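You operate a simulated robot arm through the tools that you are given. There is no shell and no other tool. Be economical: measure what you need, move in short steps, check, and stop when the job is done.

Carry out the task below with a simulated two-armed robot. There is one attempt and no reset: what you move stays moved.

## Task
Count the blue rags on the lever bench top, then put as many of the yellow shim blocks from the lever bench top on top of the black speaker grille. Then put the red-band block on top of the white paint can. The order counts. Set down upright: red-band block.

It is judged by the outcome, as a careful person would: the job done as asked, and still so three seconds after it is handed in. It fails if anything else is knocked over, pushed out of place, dropped, spilled or broken.

## Robot
Two 7-joint arms with two-finger parallel grippers on one trunk, on a base that drives. Base frame: it is fixed to the floor where the robot stands at the start and does not move with it; the origin is under the middle of the robot, x ahead of it, y to its left, z up. Units: m, rad, N and s.
The left shoulder is at the start at [0.07, 0.163, 1.12], the right one opposite. With the tool pointing down near the work surface each hand reaches from about 0.4 to 0.88 m from the robot's upright axis, wherever it stands, measured 20 degrees to its own side. Places, roughly: yellow shim block (4x3x9 cm) [0.8, -0.6, 0.9]. Payload 3.43 kg a hand.
The TCP of each hand is the grasp point between the finger pads, 0.034 m short of the fingertips. In the tool frame z runs along the fingers and y along their closing line. The gripper opens to 0.128 m. The fingers are 0.024 m wide and 0.012 m thick; the gripper's body (0.048 by 0.13 m) begins 0.096 m behind the TCP.
Orientation is that of the tool frame in the base frame, as a unit quaternion [w, x, y, z]. With the fingers straight down and closing along the base's y, the tool's x points along the base's -x, its y along +y and its z along -z.

## Interface
- The arms move only by the tool send_rows. It takes "left_moves", "right_moves" or both (then of equal length, played together; a hand with none holds still); each is text: rows parted by semicolons, each of 7 numbers parted by spaces: the shift along the base's x, y, z in units of 150 mm (1.0 is 150 mm), then the turn, a rotation vector about the base's x, y, z in units of 60 degrees (1.0 is 60 degrees), then the opening, from 0 (shut) to 1 (fully open). In form: dx dy dz rx ry rz claw; .... A call has 1 to 20 rows; each row is the pose to reach, as a shift and turn from the pose commanded when the call began. A call with a number of a shift or a turn outside -1 to 1 is refused whole. A row lasts 0.2 s, in which the tool goes at most 0.05 m and 0.15 rad; a call with a longer step from one row to the next is refused whole, and so is a gripper value outside its range. A pose out of reach is approached as far as the arm can. The call stops where the force on the tool passes 40 N (or 10 N more than at its start, if that is more) or the arm is blocked; 0.2 s more then pass. The fingers move at their own pace (about 0.153 m/s each) and stop on an object; they squeeze with about 32 N. The grip force told is the motor's: it shows also when the fingers shut on nothing. Time passes only in rows, and 0.2 s behind the last, so rows that repeat a pose let the fingers close. The reply holds the time, the measured pose of the TCP, the force on the tool along the base axes, the opening and the grip force, in the units named above and with some noise, with the torque about the TCP (base axes, N m) and any sound that the robot's microphone picked up, and new pictures: "show" is both (left out), scene, wrist or none (wrist: the cameras of the hands that moved).
- Cameras (640 x 400 px; columns grow to the right, rows downward): "scene" is now at [0.1338, -0.0128, 1.3399]; the picture's right is [-0.14, -0.99, -0.00], its down [-0.65, 0.09, -0.76] and it looks along [0.75, -0.10, -0.65] (base axes); focal length 214 px, centre (320, 200). "left" rides on the left gripper at [0.076, 0.011, -0.16] in its tool frame; the picture's right is [-0.15, 0.99, 0.00], its down [-0.88, -0.13, -0.46] and it looks along [-0.45, -0.07, 0.89] (tool axes); focal length 234 px, centre (320, 200). "right" rides on the right gripper at [0.076, -0.011, -0.16] in its tool frame; the picture's right is [0.15, 0.99, 0.00], its down [-0.88, 0.13, -0.46] and it looks along [-0.45, 0.07, 0.89] (tool axes); focal length 234 px, centre (320, 200). There is no depth. A picture from a camera that has moved, and an enlarged one, comes with that camera's place and axes in the base frame and with its lens.
- slide_trunk(by): slides the trunk up (or, below 0, down) by that many m; the arms and the scene camera ride with it, the base frame stays. It gives what a move gives, with no picture.
- drive_base(legs): drives the robot by 1 to 6 legs, each [ahead, left, turn to the left] in m, m and rad, along the robot's own axes; the way and the turn of a leg run together, so that a leg with both is an arc; at most 1.5 m and 3.142 rad a leg. The arms and the cameras ride along, it lands a little off, and it stops where it bumps. It gives what a move gives, and a new picture of the scene camera.
- turn_head(pan, tilt): turns the head with the scene camera to pan (to the left, within 1.501 rad either way) and tilt (down, from -0.506 to 1.204), counted from straight ahead of the robot. It gives what a move gives, and a new picture of the scene camera.
- enlarge(camera, box): a new picture of the part [left, top, right, bottom] of that camera's present view, enlarged. No time passes.
- job_done(): hands the job in; it is judged then, once.

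Go step by step. Nothing tells you exact positions but the pictures and the camera data: compare them with the known pose of the tool, close in by small moves and look again before you grip or let go. The budget is 165 turns and 260 pictures, counting those below and the enlarged ones. Unless the task says otherwise, let go and move clear before handing in, and close with one line.

The tools are called after "Call:" as name(argument=value, ...) on one line, values as JSON. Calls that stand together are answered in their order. send_rows: Moves the arms, as the interface text tells. Its arguments: {"type":"object","properties":{"left_moves":{"type":"string"},"right_moves":{"type":"string"},"show":{"type":"string","enum":["both","scene","wrist","none"]}},"required":[]} The other tools are called the same way: slide_trunk (by) slides the trunk up or down; drive_base (legs) drives the base; turn_head (pan, tilt) turns the head that bears the scene camera; enlarge (camera, box) takes an enlarged picture of a part of a camera's view; job_done () hands the job in.

At the start:

```text
clock: 0.0
left_position: [0.6818, -0.0202, 1.1565]
left_tool_rot: [0.001, -0.001, 1.0, 0.0]
left_ft_force: [0.2, 0.4, 0.5]
left_moment: [-0.03, 0.0, 0.03]
left_opening: 0.128
left_grasp_force: 0.1
right_position: [0.3892, -0.4422, 1.1449]
right_tool_rot: [0.0, 0.0, 1.0, 0.001]
right_ft_force: [0.1, 0.2, -0.5]
right_moment: [0.0, 0.02, -0.01]
right_opening: 0.128
right_grasp_force: 0.1
trunk travel left (down, up): [-0.6, 0.34]
robot x, y, heading: [-0.0042, 0.0013, 0.006]
head pan, tilt: [-0.138, 0.712]
```

scene: 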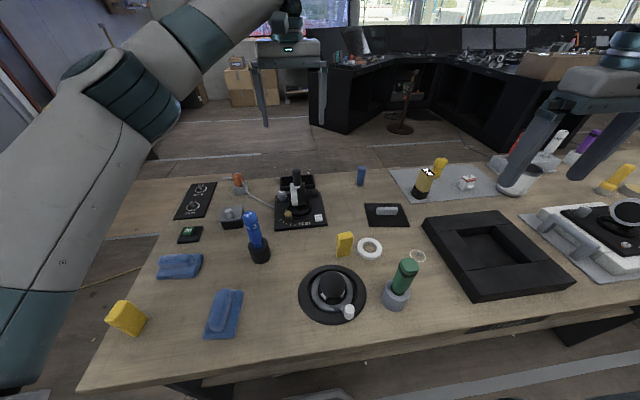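
right: 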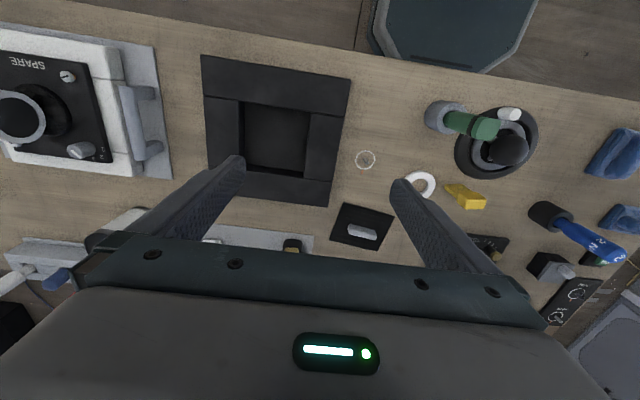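
left: 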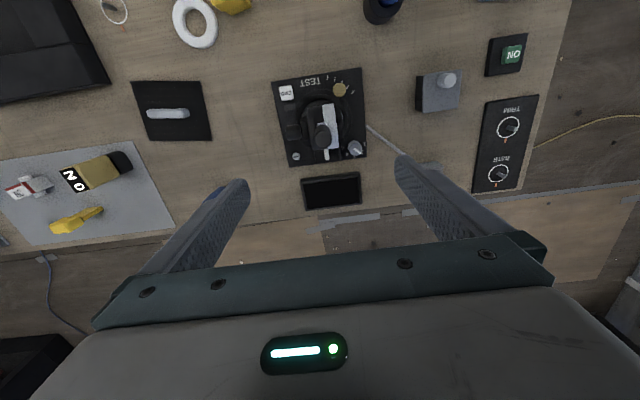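

I see a bench with levers, blue rags on the left and yellow blocks. I'll look around to find the rest of the items.

Call:
enlarge(camera="scene", box=[80, 150, 400, 350])

Call:
enlarge(camera="scene", box=[380, 110, 640, 290])

Call:
turn_head(pan=-0.9, tilt=0.7)

Call:
turn_head(pan=0.7, tilt=0.7)

```text
2.00 times, centred on (240, 250) of scene
camera zoom: at [0.1338, -0.0128, 1.3399], right [-0.14, -0.99, 0.0], down [-0.65, 0.09, -0.76], along [0.75, -0.1, -0.65], focal length 429 px, centre (480, 100)
```

zoom: 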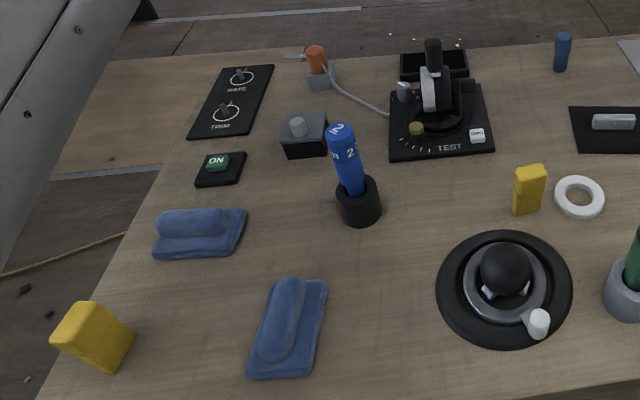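

```text
2.22 times, centred on (510, 200) of scene
camera zoom: at [0.1338, -0.0128, 1.3399], right [-0.14, -0.99, 0.0], down [-0.65, 0.09, -0.76], along [0.75, -0.1, -0.65], focal length 477 px, centre (-102, 200)
```

zoom: 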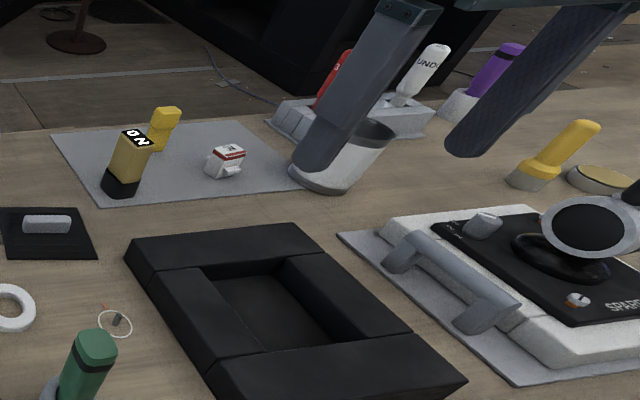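

```text
clock: 1.1
left_position: [0.6831, -0.0214, 1.1562]
left_tool_rot: [0.0, -0.001, 1.0, 0.0]
left_ft_force: [0.6, 0.3, -0.6]
left_moment: [-0.03, -0.01, 0.0]
left_opening: 0.128
left_grasp_force: 0.0
right_position: [0.3895, -0.4433, 1.1458]
right_tool_rot: [0.001, 0.0, 1.0, 0.0]
right_ft_force: [0.1, 0.3, 0.2]
right_moment: [-0.01, 0.01, -0.04]
right_opening: 0.1279
right_grasp_force: 0.1
trunk travel left (down, up): [-0.6, 0.34]
robot x, y, heading: [0.0055, 0.0018, -0.003]
head pan, tilt: [-0.901, 0.7]
camera scene: at [0.103, -0.0677, 1.341], right [-0.78, -0.62, 0.0], down [-0.4, 0.5, -0.76], along [0.48, -0.6, -0.64], focal length 214 px, centre (320, 200)
```

scene: 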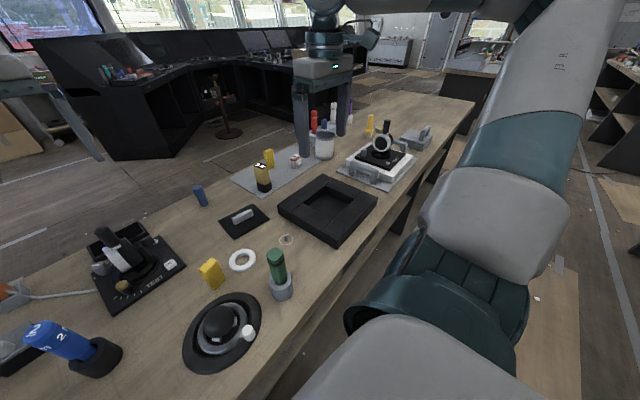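

```text
clock: 2.8
left_position: [0.6807, -0.0211, 1.1567]
left_tool_rot: [0.0, -0.002, 1.0, 0.0]
left_ft_force: [0.4, 0.3, 0.5]
left_moment: [0.03, -0.01, 0.03]
left_opening: 0.1283
left_grasp_force: 0.1
right_position: [0.3896, -0.4431, 1.1452]
right_tool_rot: [0.0, 0.0, 1.0, 0.0]
right_ft_force: [0.1, -0.2, 0.1]
right_moment: [-0.02, -0.03, -0.05]
right_opening: 0.128
right_grasp_force: 0.0
trunk travel left (down, up): [-0.6, 0.34]
robot x, y, heading: [0.0024, -0.0005, -0.001]
head pan, tilt: [0.7, 0.7]
camera scene: at [0.1152, 0.0535, 1.341], right [0.64, -0.77, 0.0], down [-0.49, -0.41, -0.76], along [0.59, 0.49, -0.64], focal length 214 px, centre (320, 200)
```

scene: 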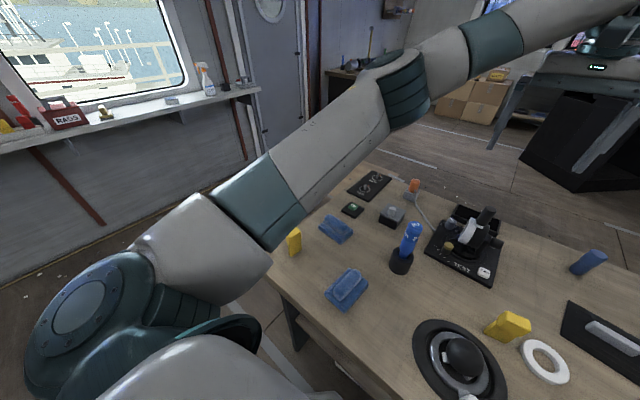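

Two rags and several yellow items are visible so far. Next I'll enlarge the right part of the bench and look around the room for the speaker grille and hidden rags.

Call:
enlarge(camera="scene", box=[260, 160, 640, 398])

Call:
turn_head(pan=-0.9, tilt=0.5)

Call:
enlarge(camera="scene", box=[220, 100, 500, 275])

Call:
turn_head(pan=-1.5, tilt=0.5)

Call:
turn_head(pan=1.5, tilt=0.5)

Call:
turn_head(pan=0.0, tilt=0.3)

```text
1.68 times, centred on (450, 279) of scene
camera zoom: at [0.1152, 0.0535, 1.341], right [0.64, -0.77, 0.0], down [-0.49, -0.41, -0.76], along [0.59, 0.49, -0.64], focal length 360 px, centre (102, 67)
```

zoom: 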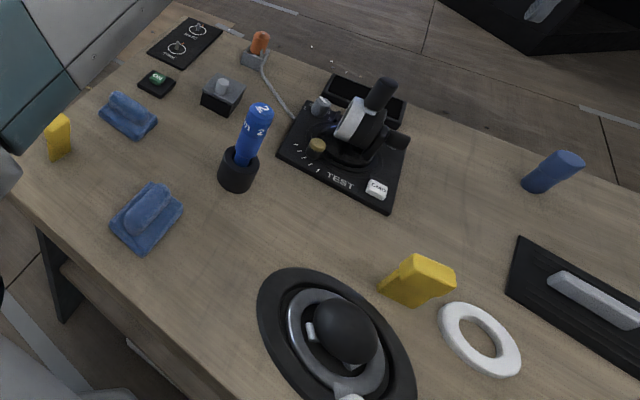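

```text
clock: 4.5
left_position: [0.6809, -0.02, 1.1564]
left_tool_rot: [0.001, -0.001, 1.0, 0.0]
left_ft_force: [-0.1, 1.1, 0.2]
left_moment: [0.01, 0.02, -0.02]
left_opening: 0.1279
left_grasp_force: 0.0
right_position: [0.3891, -0.4417, 1.1456]
right_tool_rot: [0.001, 0.0, 1.0, 0.0]
right_ft_force: [-0.3, 0.3, -0.2]
right_moment: [0.03, -0.02, 0.01]
right_opening: 0.1281
right_grasp_force: 0.0
trunk travel left (down, up): [-0.6, 0.34]
robot x, y, heading: [-0.0, 0.0016, -0.001]
head pan, tilt: [-0.901, 0.499]
camera scene: at [0.1068, -0.0724, 1.3587], right [-0.78, -0.62, 0.0], down [-0.3, 0.38, -0.88], along [0.55, -0.69, -0.48], focal length 214 px, centre (320, 200)
```

scene: 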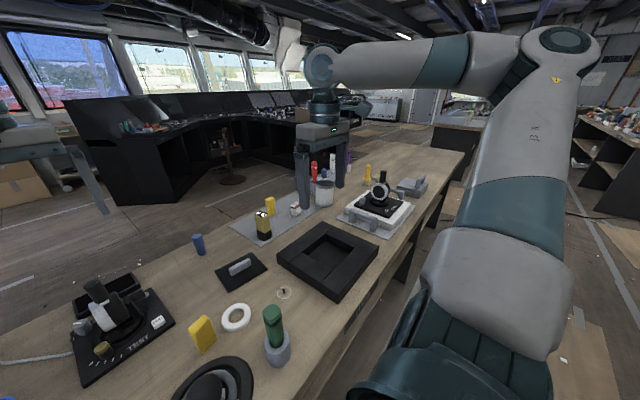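

```text
2.29 times, centred on (360, 188) of scene
camera zoom: at [0.1068, -0.0724, 1.3587], right [-0.78, -0.62, 0.0], down [-0.3, 0.38, -0.88], along [0.55, -0.69, -0.48], focal length 490 px, centre (229, 229)
```

zoom: 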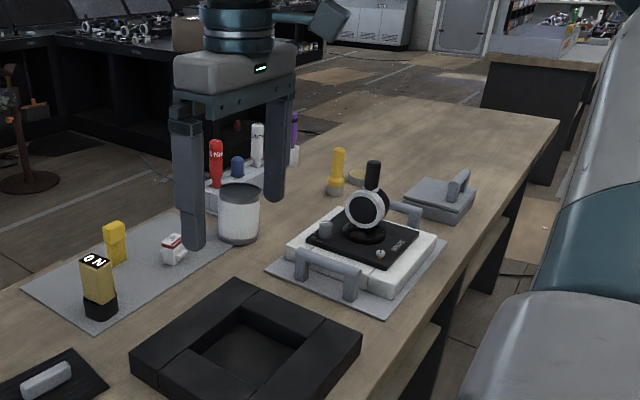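

```text
clock: 5.5
left_position: [0.6815, -0.0212, 1.1574]
left_tool_rot: [0.0, -0.001, 1.0, 0.0]
left_ft_force: [0.0, 1.1, -0.3]
left_moment: [0.01, -0.01, -0.02]
left_opening: 0.1279
left_grasp_force: 0.1
right_position: [0.3882, -0.4416, 1.1444]
right_tool_rot: [0.001, 0.001, 1.0, -0.001]
right_ft_force: [0.0, 0.1, 0.2]
right_moment: [-0.05, -0.03, -0.02]
right_opening: 0.1284
right_grasp_force: 0.1
trunk travel left (down, up): [-0.6, 0.34]
robot x, y, heading: [-0.0029, 0.0015, 0.0]
head pan, tilt: [-1.499, 0.499]
camera scene: at [0.0568, -0.0919, 1.3587], right [-1.0, -0.07, 0.0], down [-0.03, 0.48, -0.88], along [0.06, -0.88, -0.48], focal length 214 px, centre (320, 200)
```

scene: 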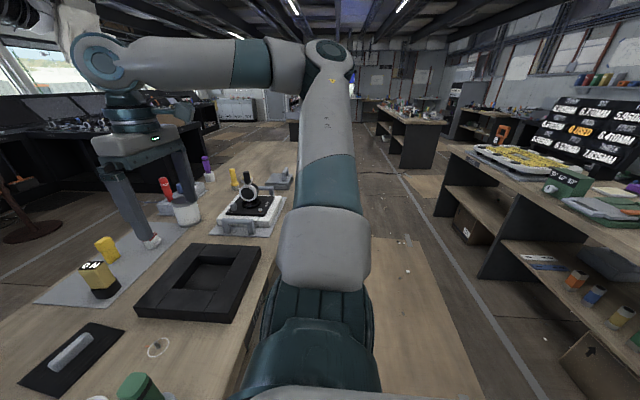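

```text
clock: 8.1
left_position: [0.6812, -0.0206, 1.1564]
left_tool_rot: [-0.001, -0.001, 1.0, 0.0]
left_ft_force: [-0.1, 0.0, 0.5]
left_moment: [0.01, -0.02, 0.05]
left_opening: 0.128
left_grasp_force: 0.0
right_position: [0.3893, -0.4427, 1.1443]
right_tool_rot: [0.0, 0.0, 1.0, 0.0]
right_ft_force: [-0.4, -0.7, -0.1]
right_moment: [0.02, 0.03, -0.01]
right_opening: 0.1282
right_grasp_force: 0.1
trunk travel left (down, up): [-0.6, 0.34]
robot x, y, heading: [0.0039, 0.0004, -0.001]
head pan, tilt: [1.499, 0.499]
camera scene: at [0.0567, 0.0896, 1.3587], right [1.0, -0.07, 0.0], down [-0.03, -0.48, -0.88], along [0.06, 0.88, -0.48], focal length 214 px, centre (320, 200)
```

scene: 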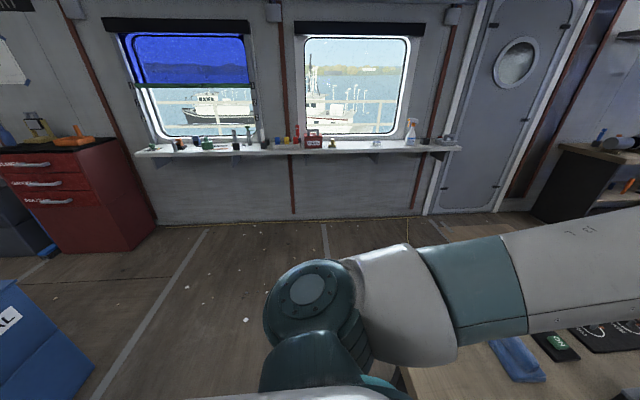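

```text
clock: 9.7
left_position: [0.6806, -0.0219, 1.1561]
left_tool_rot: [-0.001, -0.001, 1.0, 0.0]
left_ft_force: [-0.5, 1.0, 0.2]
left_moment: [0.01, 0.01, 0.01]
left_opening: 0.128
left_grasp_force: 0.0
right_position: [0.3895, -0.4429, 1.1442]
right_tool_rot: [0.0, 0.0, 1.0, 0.001]
right_ft_force: [0.5, 0.4, -0.3]
right_moment: [-0.01, -0.03, 0.0]
right_opening: 0.1279
right_grasp_force: 0.1
trunk travel left (down, up): [-0.6, 0.34]
robot x, y, heading: [-0.003, -0.0002, 0.004]
head pan, tilt: [0.0, 0.3]
camera scene: at [0.1436, -0.0011, 1.3771], right [0.0, -1.0, 0.0], down [-0.3, 0.0, -0.96], along [0.96, 0.0, -0.3], focal length 214 px, centre (320, 200)
```

scene: 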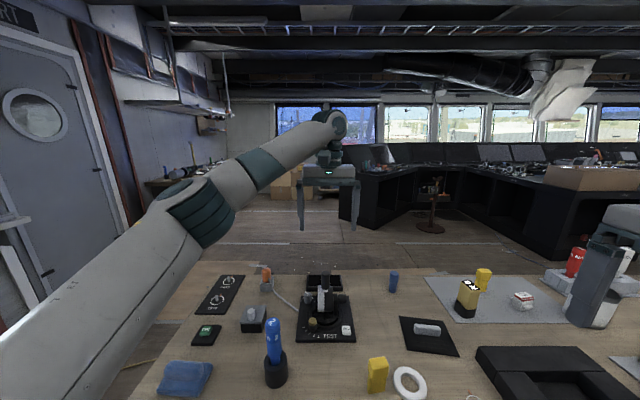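

I need closer looks at the slatted black panel, the black frame, the white can and the red-band block.

Call:
turn_head(pan=-0.5, tilt=0.7)

Call:
enlarge(camera="scene", box=[240, 120, 400, 220])

Call:
enlarge(camera="scene", box=[380, 100, 540, 200])

Call:
enlarge(camera="left", box=[0, 0, 320, 200])

Call:
enlarge(camera="left", box=[240, 40, 400, 220])

Call:
enlarge(camera="right", box=[320, 80, 640, 280])

```text
clock: 10.6
left_position: [0.6827, -0.0217, 1.1569]
left_tool_rot: [0.001, -0.001, 1.0, 0.0]
left_ft_force: [0.0, 0.4, -0.1]
left_moment: [-0.01, 0.0, -0.01]
left_opening: 0.1281
left_grasp_force: 0.2
right_position: [0.39, -0.4436, 1.1448]
right_tool_rot: [0.0, -0.001, 1.0, 0.0]
right_ft_force: [-0.9, -0.5, 0.1]
right_moment: [-0.01, -0.01, 0.01]
right_opening: 0.1279
right_grasp_force: 0.0
trunk travel left (down, up): [-0.6, 0.34]
robot x, y, heading: [0.0002, -0.0013, -0.0]
head pan, tilt: [-0.499, 0.7]
camera scene: at [0.1248, -0.0417, 1.341], right [-0.48, -0.88, 0.0], down [-0.57, 0.31, -0.77], along [0.67, -0.37, -0.64], focal length 214 px, centre (320, 200)
```

scene: 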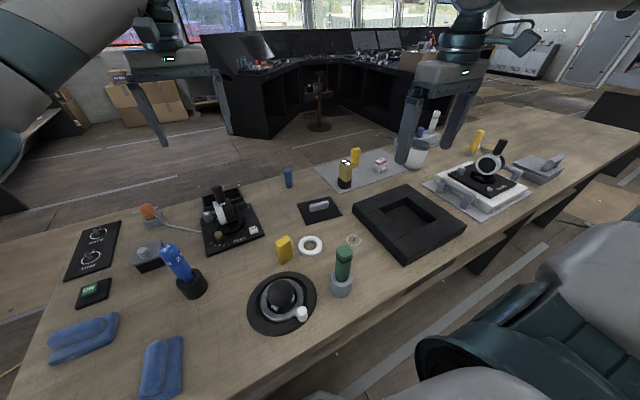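

```text
4.00 times, centred on (320, 170) of scene
camera zoom: at [0.1248, -0.0417, 1.341], right [-0.48, -0.88, 0.0], down [-0.57, 0.31, -0.77], along [0.67, -0.37, -0.64], focal length 858 px, centre (320, 320)
```

zoom: 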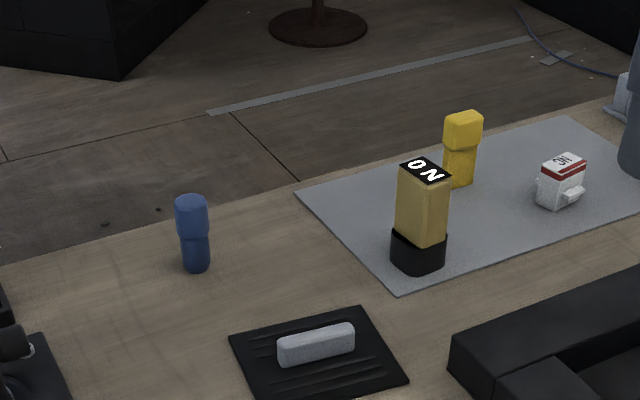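

```text
4.00 times, centred on (460, 150) of scene
camera zoom: at [0.1248, -0.0417, 1.341], right [-0.48, -0.88, 0.0], down [-0.57, 0.31, -0.77], along [0.67, -0.37, -0.64], focal length 858 px, centre (-240, 400)
```

zoom: 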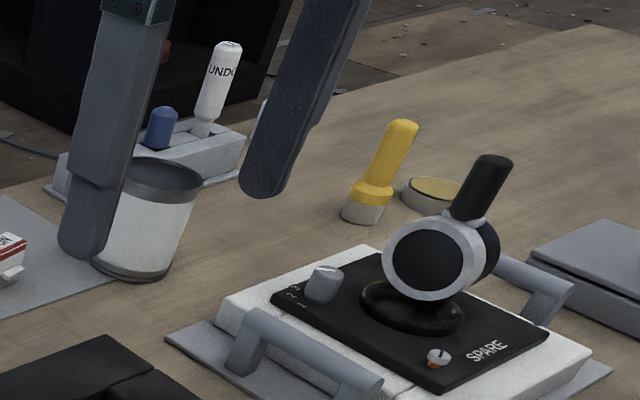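

```text
2.00 times, centred on (160, 100) of left
camera zoom: at [0.6065, -0.0076, 1.316], right [0.15, 0.99, 0.0], down [0.88, -0.13, 0.46], along [0.45, -0.07, -0.89], focal length 468 px, centre (640, 400)
```

zoom: 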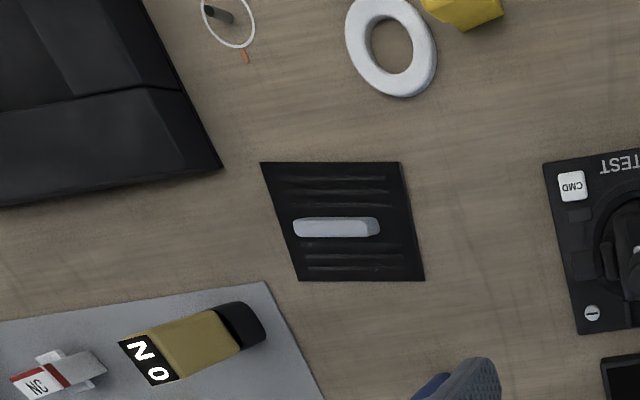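

```text
2.22 times, centred on (320, 130) of left
camera zoom: at [0.6065, -0.0076, 1.316], right [0.15, 0.99, 0.0], down [0.88, -0.13, 0.46], along [0.45, -0.07, -0.89], focal length 520 px, centre (320, 356)
```

zoom: 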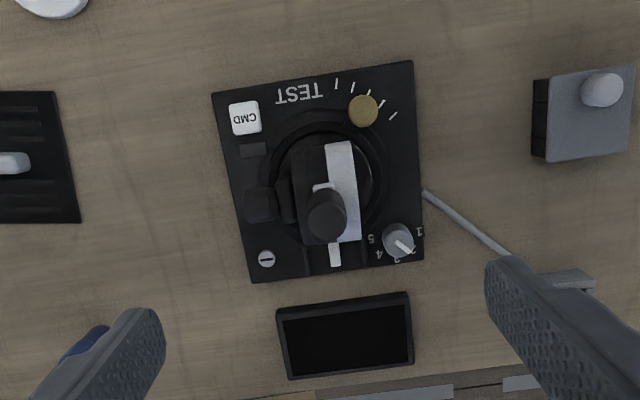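

```text
2.00 times, centred on (480, 180) of right
camera zoom: at [0.3145, -0.4543, 1.3038], right [-0.15, 0.99, 0.0], down [0.88, 0.13, 0.46], along [0.45, 0.07, -0.89], focal length 468 px, centre (0, 240)
```

zoom: 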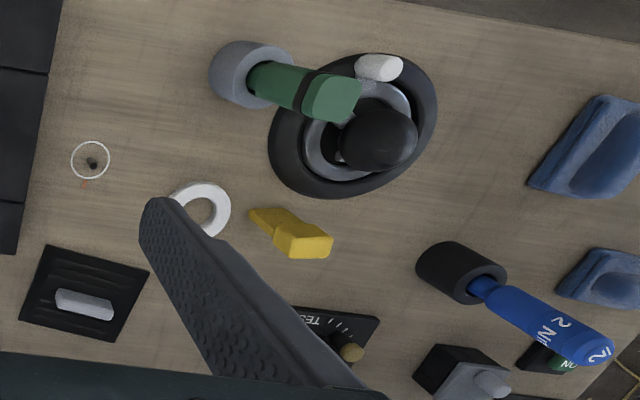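

The slatted panel at about (0.62, -0.31) is the speaker grille, and there are two blue rags so far. I'll move the left arm out of the way and bring the right hand towards the centre yellow block, near (0.49, -0.13).

Call:
send_rows(left_moves="-0.1 0.25 0 0 0 0 1;-0.2 0.5 0 0 0 0 1;-0.3 0.75 0 0 0 0 1;-0.4 1 0 0 0 0 1;-0.6 1 0 0 0 0 1", right_moves="0 0.2 0 0 0 0 1;0 0.4 0 0 0 0 1;0 0.6 0 0 0 0 1;0 0.8 0 0 0 0 1;0 1 0 0 0 0 1", show="none")

Call:
send_rows(left_moves="0 0.25 0 0 0 0 1;0 0.5 0 0 0 0 1;0 0.75 0 0 0 0 1;0 1 0 0 0 0 1;0 1 0 0 0 0 1", right_moves="0.1 0.2 -0.1 0 0 0 1;0.2 0.4 -0.2 0 0 0 1;0.3 0.6 -0.4 0 0 0 1;0.4 0.8 -0.6 0 0 0 1;0.5 0.9 -0.7 0 0 0 1", show="wrist")

Call:
turn_head(pan=-0.8, tilt=0.55)

Call:
enlarge(camera="scene", box=[240, 100, 480, 250])

```text
clock: 11.8
left_position: [0.5914, 0.1318, 1.1581]
left_tool_rot: [0.0, 0.0, 1.0, 0.001]
left_ft_force: [0.2, 0.0, 0.0]
left_moment: [0.0, -0.01, 0.01]
left_opening: 0.1281
left_grasp_force: 0.1
right_position: [0.3901, -0.2922, 1.1443]
right_tool_rot: [0.0, 0.0, 1.0, 0.0]
right_ft_force: [0.2, -0.2, 0.8]
right_moment: [-0.02, -0.01, -0.01]
right_opening: 0.1279
right_grasp_force: 0.0
trunk travel left (down, up): [-0.6, 0.34]
robot x, y, heading: [-0.0007, 0.0015, -0.001]
head pan, tilt: [-0.499, 0.7]
```

```text
clock: 13.0
left_position: [0.5906, 0.2793, 1.1557]
left_tool_rot: [0.0, 0.0, 1.0, 0.001]
left_ft_force: [0.3, -0.7, 0.2]
left_moment: [0.07, -0.02, 0.01]
left_opening: 0.128
left_grasp_force: 0.0
right_position: [0.4654, -0.1612, 1.0388]
right_tool_rot: [-0.001, 0.001, 1.0, 0.001]
right_ft_force: [0.4, 0.1, -0.5]
right_moment: [0.01, 0.04, 0.01]
right_opening: 0.1283
right_grasp_force: 0.1
trunk travel left (down, up): [-0.6, 0.34]
robot x, y, heading: [0.0014, -0.0016, 0.005]
head pan, tilt: [-0.499, 0.7]
camera right: at [0.3913, -0.1723, 1.1968], right [-0.15, 0.99, 0.0], down [0.88, 0.13, 0.46], along [0.45, 0.07, -0.89], focal length 234 px, centre (320, 200)
camera left: at [0.5168, 0.2927, 1.315], right [0.15, 0.99, 0.0], down [0.88, -0.13, 0.45], along [0.45, -0.07, -0.89], focal length 234 px, centre (320, 200)
```

right: 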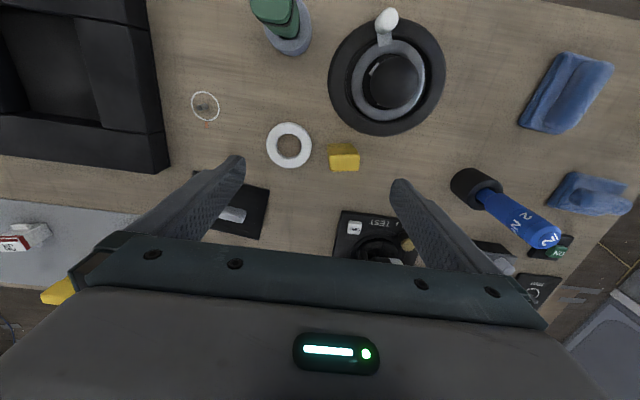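
left: 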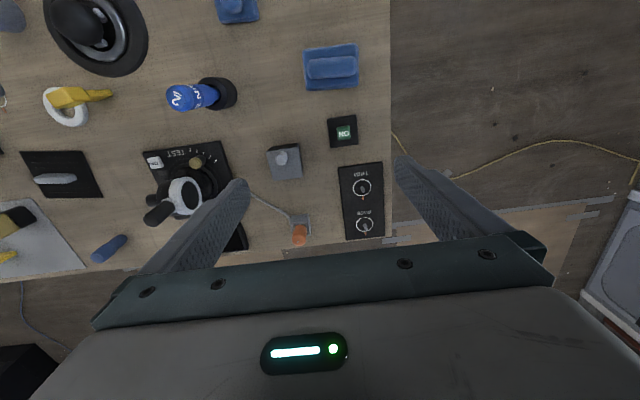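

```text
clock: 13.8
left_position: [0.5912, 0.2804, 1.1561]
left_tool_rot: [0.0, -0.001, 1.0, -0.001]
left_ft_force: [0.2, 0.3, 0.1]
left_moment: [0.02, -0.02, -0.02]
left_opening: 0.1275
left_grasp_force: 0.0
right_position: [0.4649, -0.1586, 1.0382]
right_tool_rot: [0.0, 0.0, 1.0, 0.0]
right_ft_force: [0.3, -0.1, 0.0]
right_moment: [0.04, 0.02, 0.04]
right_opening: 0.1279
right_grasp_force: 0.1
trunk travel left (down, up): [-0.6, 0.34]
robot x, y, heading: [0.0021, -0.001, -0.001]
head pan, tilt: [-0.799, 0.55]
camera scene: at [0.1127, -0.065, 1.3541], right [-0.72, -0.7, 0.0], down [-0.36, 0.37, -0.85], along [0.59, -0.61, -0.52], focal length 214 px, centre (320, 200)
```

scene: 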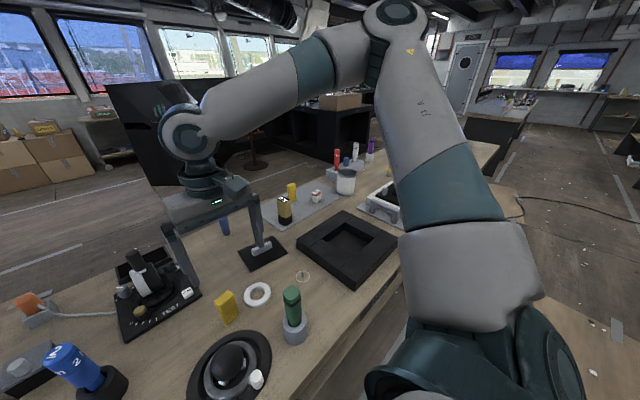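

```text
2.67 times, centred on (360, 175) of scene
camera zoom: at [0.1127, -0.065, 1.3541], right [-0.72, -0.7, 0.0], down [-0.36, 0.37, -0.85], along [0.59, -0.61, -0.52], focal length 572 px, centre (213, 267)
```

zoom: 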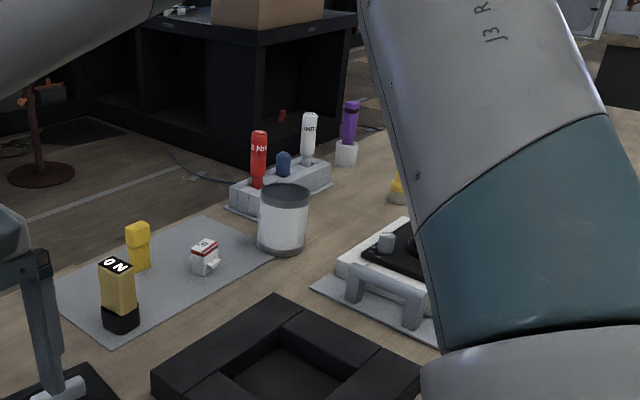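

No more rags show up where the hand was, so N = 2. Now I'll measure the centre block with the wrist camera.

Call:
enlarge(camera="right", box=[180, 80, 420, 230])

```text
2.67 times, centred on (300, 155) of right
camera zoom: at [0.3899, -0.1709, 1.1978], right [-0.15, 0.99, 0.0], down [0.88, 0.13, 0.46], along [0.45, 0.07, -0.89], focal length 624 px, centre (373, 320)
```

zoom: 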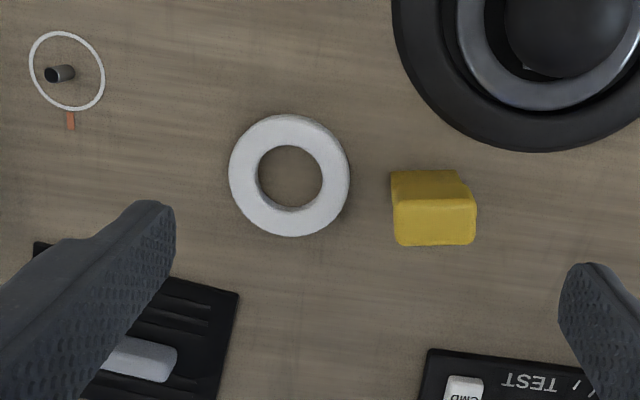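

The block's top is at about (0.480, -0.126), with its 4 cm axis turned about 9 degrees. I'll go above it and check.

Call:
send_rows(right_moves="0.05 0.11 -0.15 0 0 0.07 1;0.1 0.227 -0.35 0 0 0.144 1;0.1 0.227 -0.48 0 0 0.144 1;0.1 0.227 -0.48 0 0 0.144 1", show="both")

Call:
enlarge(camera="right", box=[200, 100, 440, 250])

```text
clock: 14.8
left_position: [0.5907, 0.2811, 1.1542]
left_tool_rot: [0.0, -0.001, 1.0, 0.0]
left_ft_force: [0.0, -0.5, -0.3]
left_moment: [-0.01, -0.01, -0.05]
left_opening: 0.128
left_grasp_force: 0.2
right_position: [0.4822, -0.1231, 0.9662]
right_tool_rot: [0.0, -0.075, 0.997, 0.0]
right_ft_force: [0.2, 0.4, 0.3]
right_moment: [0.0, 0.0, 0.0]
right_opening: 0.1282
right_grasp_force: 0.1
trunk travel left (down, up): [-0.6, 0.34]
robot x, y, heading: [-0.0012, -0.0011, -0.001]
head pan, tilt: [-0.799, 0.55]
camera scene: at [0.113, -0.0651, 1.3541], right [-0.72, -0.7, 0.0], down [-0.36, 0.37, -0.85], along [0.59, -0.61, -0.52], focal length 214 px, centre (320, 200)
camera right: at [0.4093, -0.1453, 1.1261], right [-0.29, 0.96, 0.0], down [0.85, 0.26, 0.46], along [0.44, 0.13, -0.89], focal length 234 px, centre (320, 200)
```

scene: 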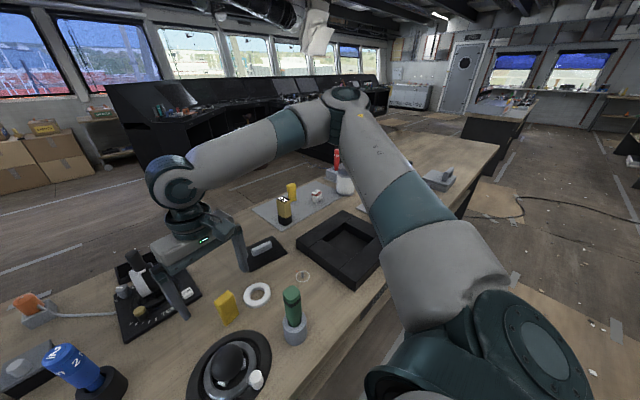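
right: 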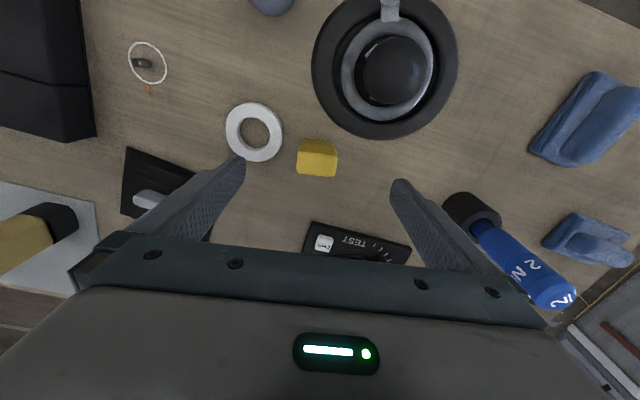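

```text
2.67 times, centred on (320, 175) of right
camera zoom: at [0.4093, -0.1453, 1.1261], right [-0.29, 0.96, 0.0], down [0.85, 0.26, 0.46], along [0.44, 0.13, -0.89], focal length 624 px, centre (320, 267)
```

zoom: 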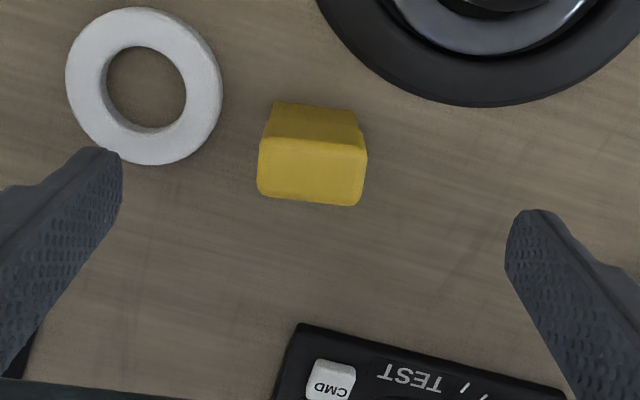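

The block is aligned with the fingers and centred within about 5 mm. I'll descend and close.

Call:
send_rows(right_moves="0 -0.03 -0.2 0 0 0.02 1;0 -0.03 -0.4 0 0 0.03 1;0 -0.03 -0.58 0 0 0.03 1;0 -0.03 -0.58 0 0 0.03 1;0 -0.03 -0.58 0 0 0.03 0.2;0 -0.03 -0.58 0 0 0.03 0;0 -0.03 -0.58 0 0 0.03 0", show="both")

```text
clock: 16.4
left_position: [0.5904, 0.281, 1.156]
left_tool_rot: [0.0, -0.001, 1.0, 0.0]
left_ft_force: [-0.6, 0.4, 0.2]
left_moment: [0.01, 0.01, 0.01]
left_opening: 0.1282
left_grasp_force: 0.1
right_position: [0.4781, -0.1438, 0.8894]
right_tool_rot: [0.0, -0.091, 0.996, 0.001]
right_ft_force: [0.4, 0.3, 0.3]
right_moment: [-0.02, -0.01, 0.0]
right_opening: 0.0395
right_grasp_force: 31.9
right hand out of reach, approached as far as the arm can: row 2, 3, 4, 5, 6, 7
trunk travel left (down, up): [-0.6, 0.34]
robot x, y, heading: [-0.0013, -0.0031, -0.001]
head pan, tilt: [-0.799, 0.55]
camera scene: at [0.1129, -0.0653, 1.3541], right [-0.72, -0.7, 0.0], down [-0.36, 0.37, -0.85], along [0.59, -0.61, -0.52], focal length 214 px, centre (320, 200)
camera right: at [0.4067, -0.1697, 1.0471], right [-0.32, 0.95, 0.0], down [0.84, 0.29, 0.46], along [0.43, 0.15, -0.89], focal length 234 px, centre (320, 200)
```

scene: 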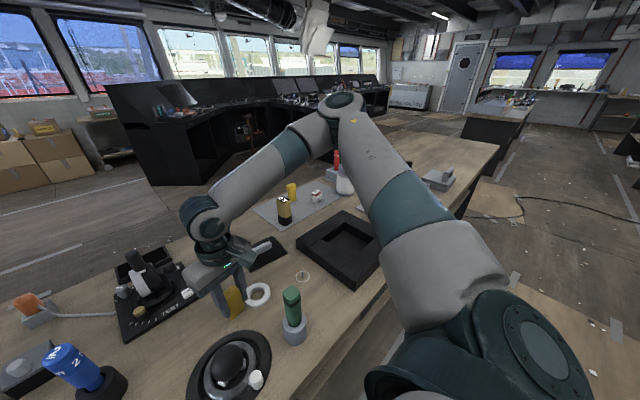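
right: 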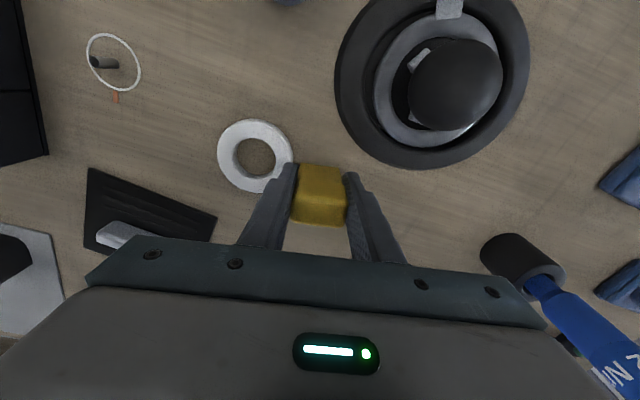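

The block is gripped (39.5 mm opening), though the arm fell short near its inner reach limit. I'll lift gently and inspect.

Call:
send_rows(right_moves="0 -0.1 0.3 0 0 0 0;0 -0.2 0.6 0 0 0 0;0 -0.3 0.8 0 0 0 0;0 -0.3 0.8 0 0 0 0", show="both")

Call:
enlarge(camera="right", box=[200, 100, 440, 250])

Call:
enlarge(camera="scene", box=[140, 200, 300, 300])

```text
clock: 17.4
left_position: [0.5907, 0.2809, 1.1555]
left_tool_rot: [-0.001, -0.002, 1.0, -0.001]
left_ft_force: [0.4, 0.0, 0.6]
left_moment: [0.01, 0.01, -0.03]
left_opening: 0.128
left_grasp_force: 0.0
right_position: [0.4793, -0.1885, 1.0103]
right_tool_rot: [-0.001, -0.09, 0.996, 0.0]
right_ft_force: [0.0, 0.0, -0.3]
right_moment: [0.0, 0.05, 0.01]
right_opening: 0.0392
right_grasp_force: 31.6
trunk travel left (down, up): [-0.6, 0.34]
robot x, y, heading: [0.0023, -0.0011, 0.002]
head pan, tilt: [-0.799, 0.55]
camera scene: at [0.1134, -0.0651, 1.3541], right [-0.72, -0.7, 0.0], down [-0.36, 0.37, -0.85], along [0.59, -0.61, -0.52], focal length 214 px, centre (320, 200)
camera right: at [0.407, -0.2139, 1.17], right [-0.32, 0.95, 0.0], down [0.84, 0.29, 0.45], along [0.43, 0.15, -0.89], focal length 234 px, centre (320, 200)
```

scene: 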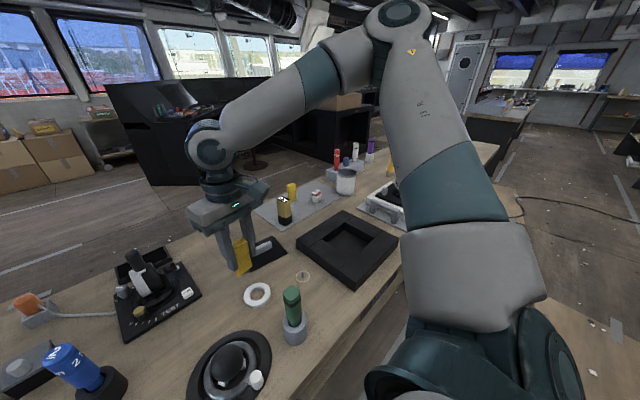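
right: 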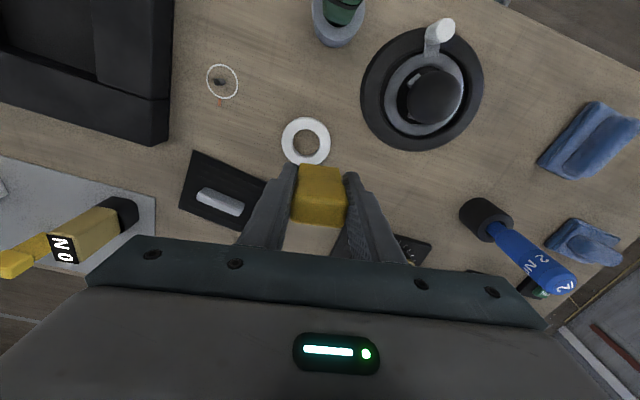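

```text
2.67 times, centred on (320, 175) of right
camera zoom: at [0.407, -0.2139, 1.17], right [-0.32, 0.95, 0.0], down [0.84, 0.29, 0.45], along [0.43, 0.15, -0.89], focal length 624 px, centre (320, 267)
```

zoom: 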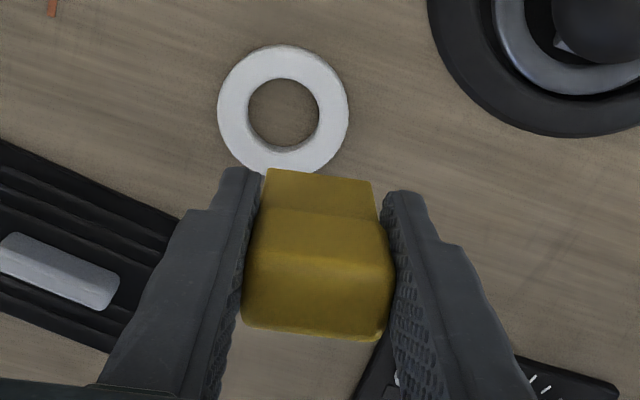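

```text
4.00 times, centred on (220, 250) of scene
camera zoom: at [0.1134, -0.0651, 1.3541], right [-0.72, -0.7, 0.0], down [-0.36, 0.37, -0.85], along [0.59, -0.61, -0.52], focal length 858 px, centre (720, 0)
```

zoom: 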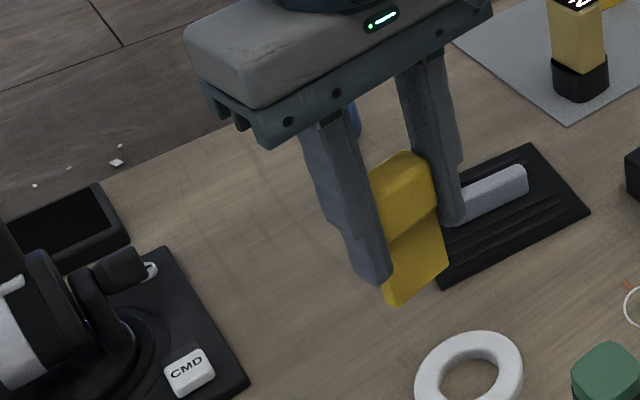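

The block's lower part may be pitched relative to the fingers, or it's stepped by shape. I'll yaw the hand so the head camera sees its profile.

Call:
send_rows(right_moves="0 -0.1 0.1 0 0 -0.13 0;0 -0.2 0.2 0 0 -0.26 0;0 -0.3 0.3 0 0 -0.39 0;0 -0.4 0.3 0 0 -0.52 0;0 -0.4 0.3 0 0 -0.65 0;0 -0.4 0.3 0 0 -0.78 0;0 -0.4 0.3 0 0 -0.91 0;0 -0.4 0.3 0 0 -1 0;0 -0.4 0.3 0 0 -1 0", show="none")

Call:
turn_head(pan=-0.5, tilt=0.7)

Call:
enlarge(camera="scene", box=[240, 120, 400, 220])

```text
clock: 19.4
left_position: [0.5909, 0.2805, 1.156]
left_tool_rot: [0.0, -0.001, 1.0, 0.0]
left_ft_force: [0.6, -0.2, 0.4]
left_moment: [-0.04, 0.0, 0.01]
left_opening: 0.1281
left_grasp_force: 0.0
right_position: [0.4782, -0.2499, 1.0543]
right_tool_rot: [0.0, 0.419, 0.908, 0.0]
right_ft_force: [-0.4, -0.3, -0.4]
right_moment: [-0.01, -0.04, 0.0]
right_opening: 0.0396
right_grasp_force: 31.5
trunk travel left (down, up): [-0.6, 0.34]
robot x, y, heading: [-0.0014, -0.0008, -0.001]
head pan, tilt: [-0.799, 0.55]
```

```text
clock: 20.2
left_position: [0.5907, 0.2806, 1.1555]
left_tool_rot: [0.0, -0.001, 1.0, 0.0]
left_ft_force: [-0.1, -0.1, -0.5]
left_moment: [-0.03, 0.01, 0.01]
left_opening: 0.1277
left_grasp_force: 0.0
right_position: [0.4784, -0.2494, 1.0544]
right_tool_rot: [0.0, 0.419, 0.908, 0.0]
right_ft_force: [0.6, -0.5, 0.2]
right_moment: [-0.02, 0.01, -0.01]
right_opening: 0.0392
right_grasp_force: 32.3
trunk travel left (down, up): [-0.6, 0.34]
robot x, y, heading: [0.0015, -0.0016, 0.003]
head pan, tilt: [-0.499, 0.7]
camera scene: at [0.1248, -0.0417, 1.341], right [-0.48, -0.88, 0.0], down [-0.57, 0.31, -0.77], along [0.67, -0.37, -0.64], focal length 214 px, centre (320, 200)
```

scene: 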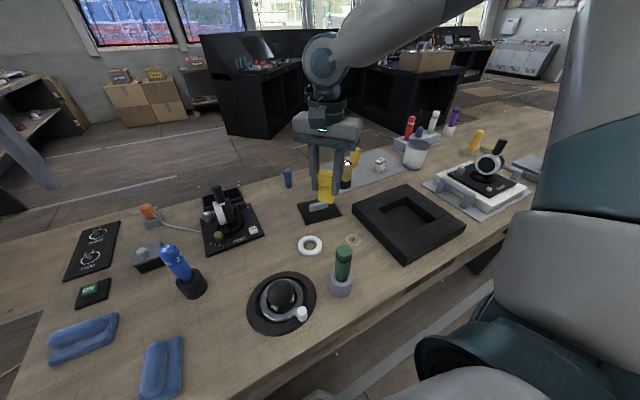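

```text
4.00 times, centred on (320, 170) of scene
camera zoom: at [0.1248, -0.0417, 1.341], right [-0.48, -0.88, 0.0], down [-0.57, 0.31, -0.77], along [0.67, -0.37, -0.64], focal length 858 px, centre (320, 320)
```

zoom: 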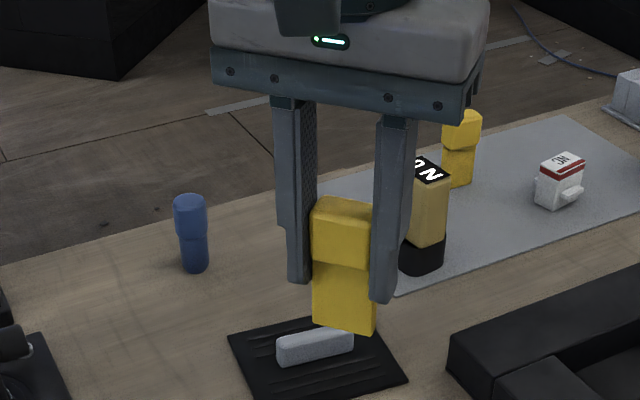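

This view shows only the face, not the profile. I'll rotate the other way to see it.

Call:
send_rows(right_moves="0 0 0 0 0 0.14 0;0 0 0 0 0 0.28 0;0 0 0 0 0 0.42 0;0 0 0 0 0 0.56 0;0 0 0 0 0 0.7 0;0 0 0 0 0 0.84 0;0 0 0 0 0 0.98 0", show="none")

Call:
send_rows(right_moves="0 0 0 0 0 0.14 0;0 0 0 0 0 0.28 0;0 0 0 0 0 0.42 0;0 0 0 0 0 0.56 0;0 0 0 0 0 0.7 0;0 0 0 0 0 0.84 0;0 0 0 0 0 0.98 0;0 0 0 0 0 0.98 0", show="none")

Call:
enlarge(camera="scene", box=[240, 120, 400, 220])

```text
clock: 21.8
left_position: [0.5903, 0.2802, 1.1561]
left_tool_rot: [0.0, -0.001, 1.0, 0.001]
left_ft_force: [-0.6, 0.0, 0.3]
left_moment: [-0.01, -0.03, 0.0]
left_opening: 0.1281
left_grasp_force: 0.0
right_position: [0.4776, -0.2488, 1.0531]
right_tool_rot: [0.0, -0.082, 0.997, -0.001]
right_ft_force: [0.2, 0.0, -0.1]
right_moment: [0.01, -0.01, 0.0]
right_opening: 0.0398
right_grasp_force: 31.4
trunk travel left (down, up): [-0.6, 0.34]
robot x, y, heading: [0.0015, -0.0004, 0.0]
head pan, tilt: [-0.499, 0.7]
```

```text
clock: 23.6
left_position: [0.5912, 0.2819, 1.1546]
left_tool_rot: [0.0, -0.001, 1.0, 0.0]
left_ft_force: [0.1, -0.1, 0.8]
left_moment: [-0.01, -0.02, -0.02]
left_opening: 0.1281
left_grasp_force: 0.1
right_position: [0.478, -0.2482, 1.0534]
right_tool_rot: [0.0, -0.56, 0.828, 0.0]
right_ft_force: [0.3, 0.2, -0.6]
right_moment: [-0.01, 0.0, 0.0]
right_opening: 0.0397
right_grasp_force: 31.9
trunk travel left (down, up): [-0.6, 0.34]
robot x, y, heading: [0.0008, 0.0008, 0.008]
head pan, tilt: [-0.499, 0.7]
```

```text
4.00 times, centred on (320, 170) of scene
camera zoom: at [0.1248, -0.0416, 1.341], right [-0.48, -0.88, 0.0], down [-0.57, 0.31, -0.76], along [0.67, -0.37, -0.64], focal length 858 px, centre (320, 320)
```

zoom: 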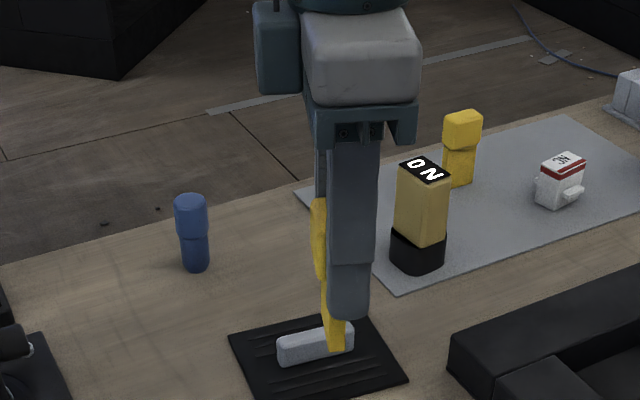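

I'll zoom in more on the profile of the held block.

Call:
enlarge(camera="scene", box=[296, 160, 360, 210])

Call:
enlarge(camera="right", box=[240, 100, 400, 250])

```text
8.00 times, centred on (328, 185) of scene
camera zoom: at [0.1248, -0.0416, 1.341], right [-0.48, -0.88, 0.0], down [-0.57, 0.31, -0.76], along [0.67, -0.37, -0.64], focal length 1716 px, centre (256, 320)
```

zoom: 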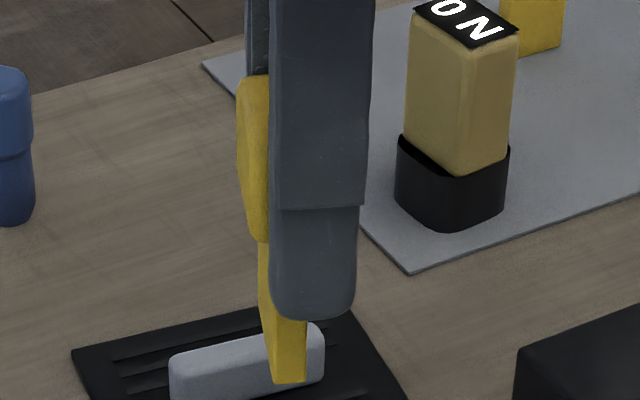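

```text
2.67 times, centred on (320, 175) of right
camera zoom: at [0.4613, -0.3232, 1.2134], right [-0.97, 0.23, 0.0], down [0.21, 0.87, 0.46], along [0.11, 0.44, -0.89], focal length 624 px, centre (320, 267)
```

zoom: 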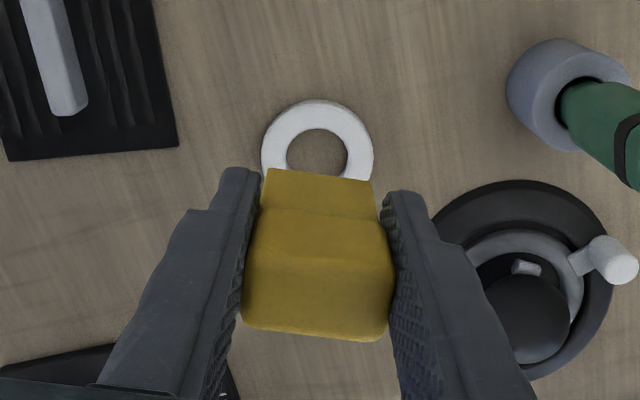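

Profile: the block is a shim that narrows downward and hangs upright, with its base about 6 mm beyond the TCP. The grille has roughly 44 mm of free strip on each side of the grey bar, so I'll turn the hand to the grille's angle and go above the far strip.

Call:
send_rows(right_moves="0 0 0 0 0 -0.14 0;0 0 0 0 0 -0.28 0;0 0 0 0 0 -0.42 0;0 0 0 0 0 -0.56 0;0 0 0 0 0 -0.7 0;0 0 0 0 0 -0.84 0;0 0 0 0 0 -0.98 0", show="none")

Call:
send_rows(right_moves="0.27 -0.1 0 0 0 -0.1 0;0.54 -0.2 0 0 0 -0.2 0;0.8 -0.3 0 0 0 -0.3 0;1 -0.36 0 0 0 -0.3 0;1 -0.36 0 0 0 -0.3 0", show="both")

Call:
enlarge(camera="right", box=[160, 70, 480, 270])

Call:
enlarge(camera="scene", box=[260, 120, 420, 230])

```text
clock: 25.2
left_position: [0.592, 0.2816, 1.1562]
left_tool_rot: [0.0, -0.001, 1.0, 0.0]
left_ft_force: [1.2, 0.0, 0.2]
left_moment: [0.01, 0.01, -0.03]
left_opening: 0.1279
left_grasp_force: 0.0
right_position: [0.4779, -0.2485, 1.0543]
right_tool_rot: [0.0, -0.079, 0.997, 0.0]
right_ft_force: [-0.4, 0.9, -1.0]
right_moment: [-0.04, -0.02, 0.0]
right_opening: 0.0394
right_grasp_force: 31.8
trunk travel left (down, up): [-0.6, 0.34]
robot x, y, heading: [0.0035, 0.0029, -0.005]
head pan, tilt: [-0.499, 0.7]
```

```text
clock: 26.4
left_position: [0.5905, 0.2802, 1.1568]
left_tool_rot: [0.0, -0.001, 1.0, 0.0]
left_ft_force: [-0.5, 0.2, 1.1]
left_moment: [0.03, -0.02, -0.02]
left_opening: 0.1278
left_grasp_force: 0.1
right_position: [0.6302, -0.3042, 1.0568]
right_tool_rot: [-0.001, 0.076, 0.997, 0.0]
right_ft_force: [-0.7, 1.0, -1.2]
right_moment: [-0.04, -0.02, -0.01]
right_opening: 0.0398
right_grasp_force: 32.0
trunk travel left (down, up): [-0.6, 0.34]
robot x, y, heading: [-0.0015, 0.0043, -0.001]
head pan, tilt: [-0.499, 0.7]
camera scene: at [0.1238, -0.0415, 1.3411], right [-0.48, -0.88, 0.0], down [-0.57, 0.31, -0.77], along [0.67, -0.37, -0.64], focal length 214 px, centre (320, 200)
camera right: at [0.5527, -0.3038, 1.2149], right [0.01, 1.0, 0.0], down [0.89, -0.01, 0.46], along [0.46, 0.0, -0.89], focal length 234 px, centre (320, 200)
```

scene: 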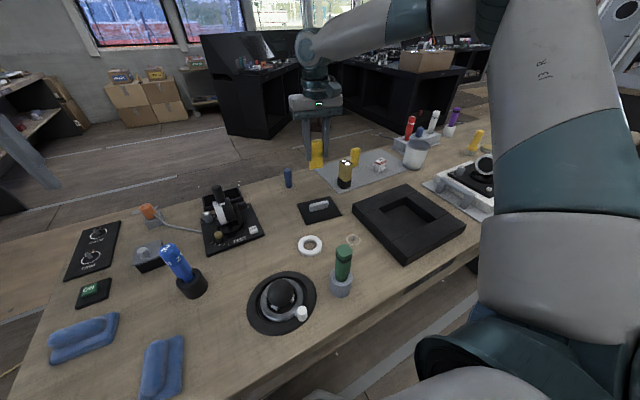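
right: 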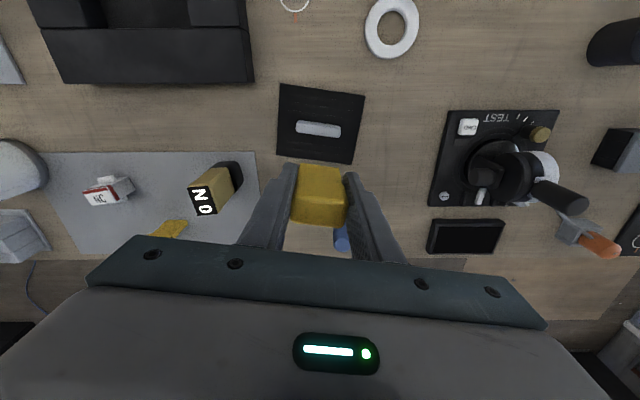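

```text
2.00 times, centred on (320, 170) of right
camera zoom: at [0.5527, -0.3038, 1.2149], right [0.01, 1.0, 0.0], down [0.89, -0.01, 0.46], along [0.46, 0.0, -0.89], focal length 468 px, centre (320, 260)
```

zoom: 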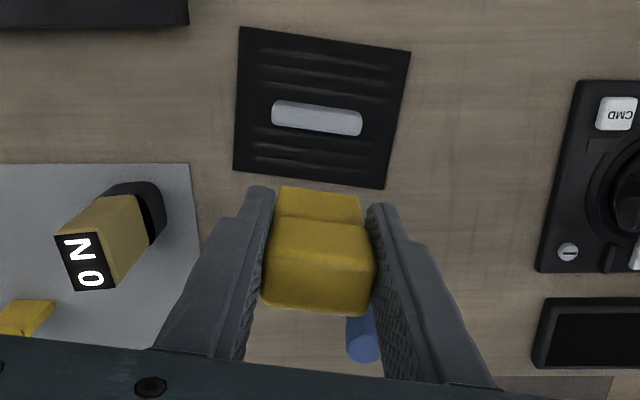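

```text
3.64 times, centred on (340, 175) of scene
camera zoom: at [0.1238, -0.0415, 1.3411], right [-0.48, -0.88, 0.0], down [-0.57, 0.31, -0.77], along [0.67, -0.37, -0.64], focal length 780 px, centre (247, 291)
```

zoom: 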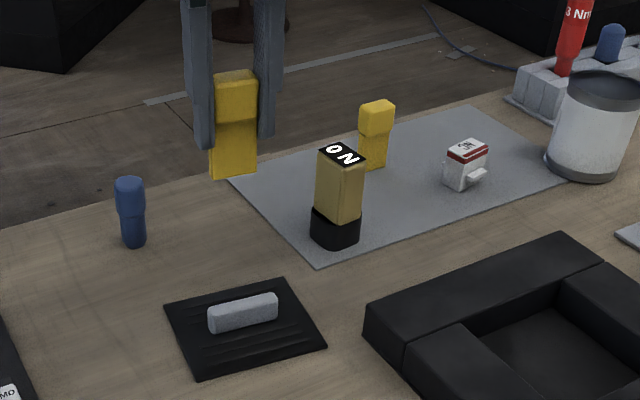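

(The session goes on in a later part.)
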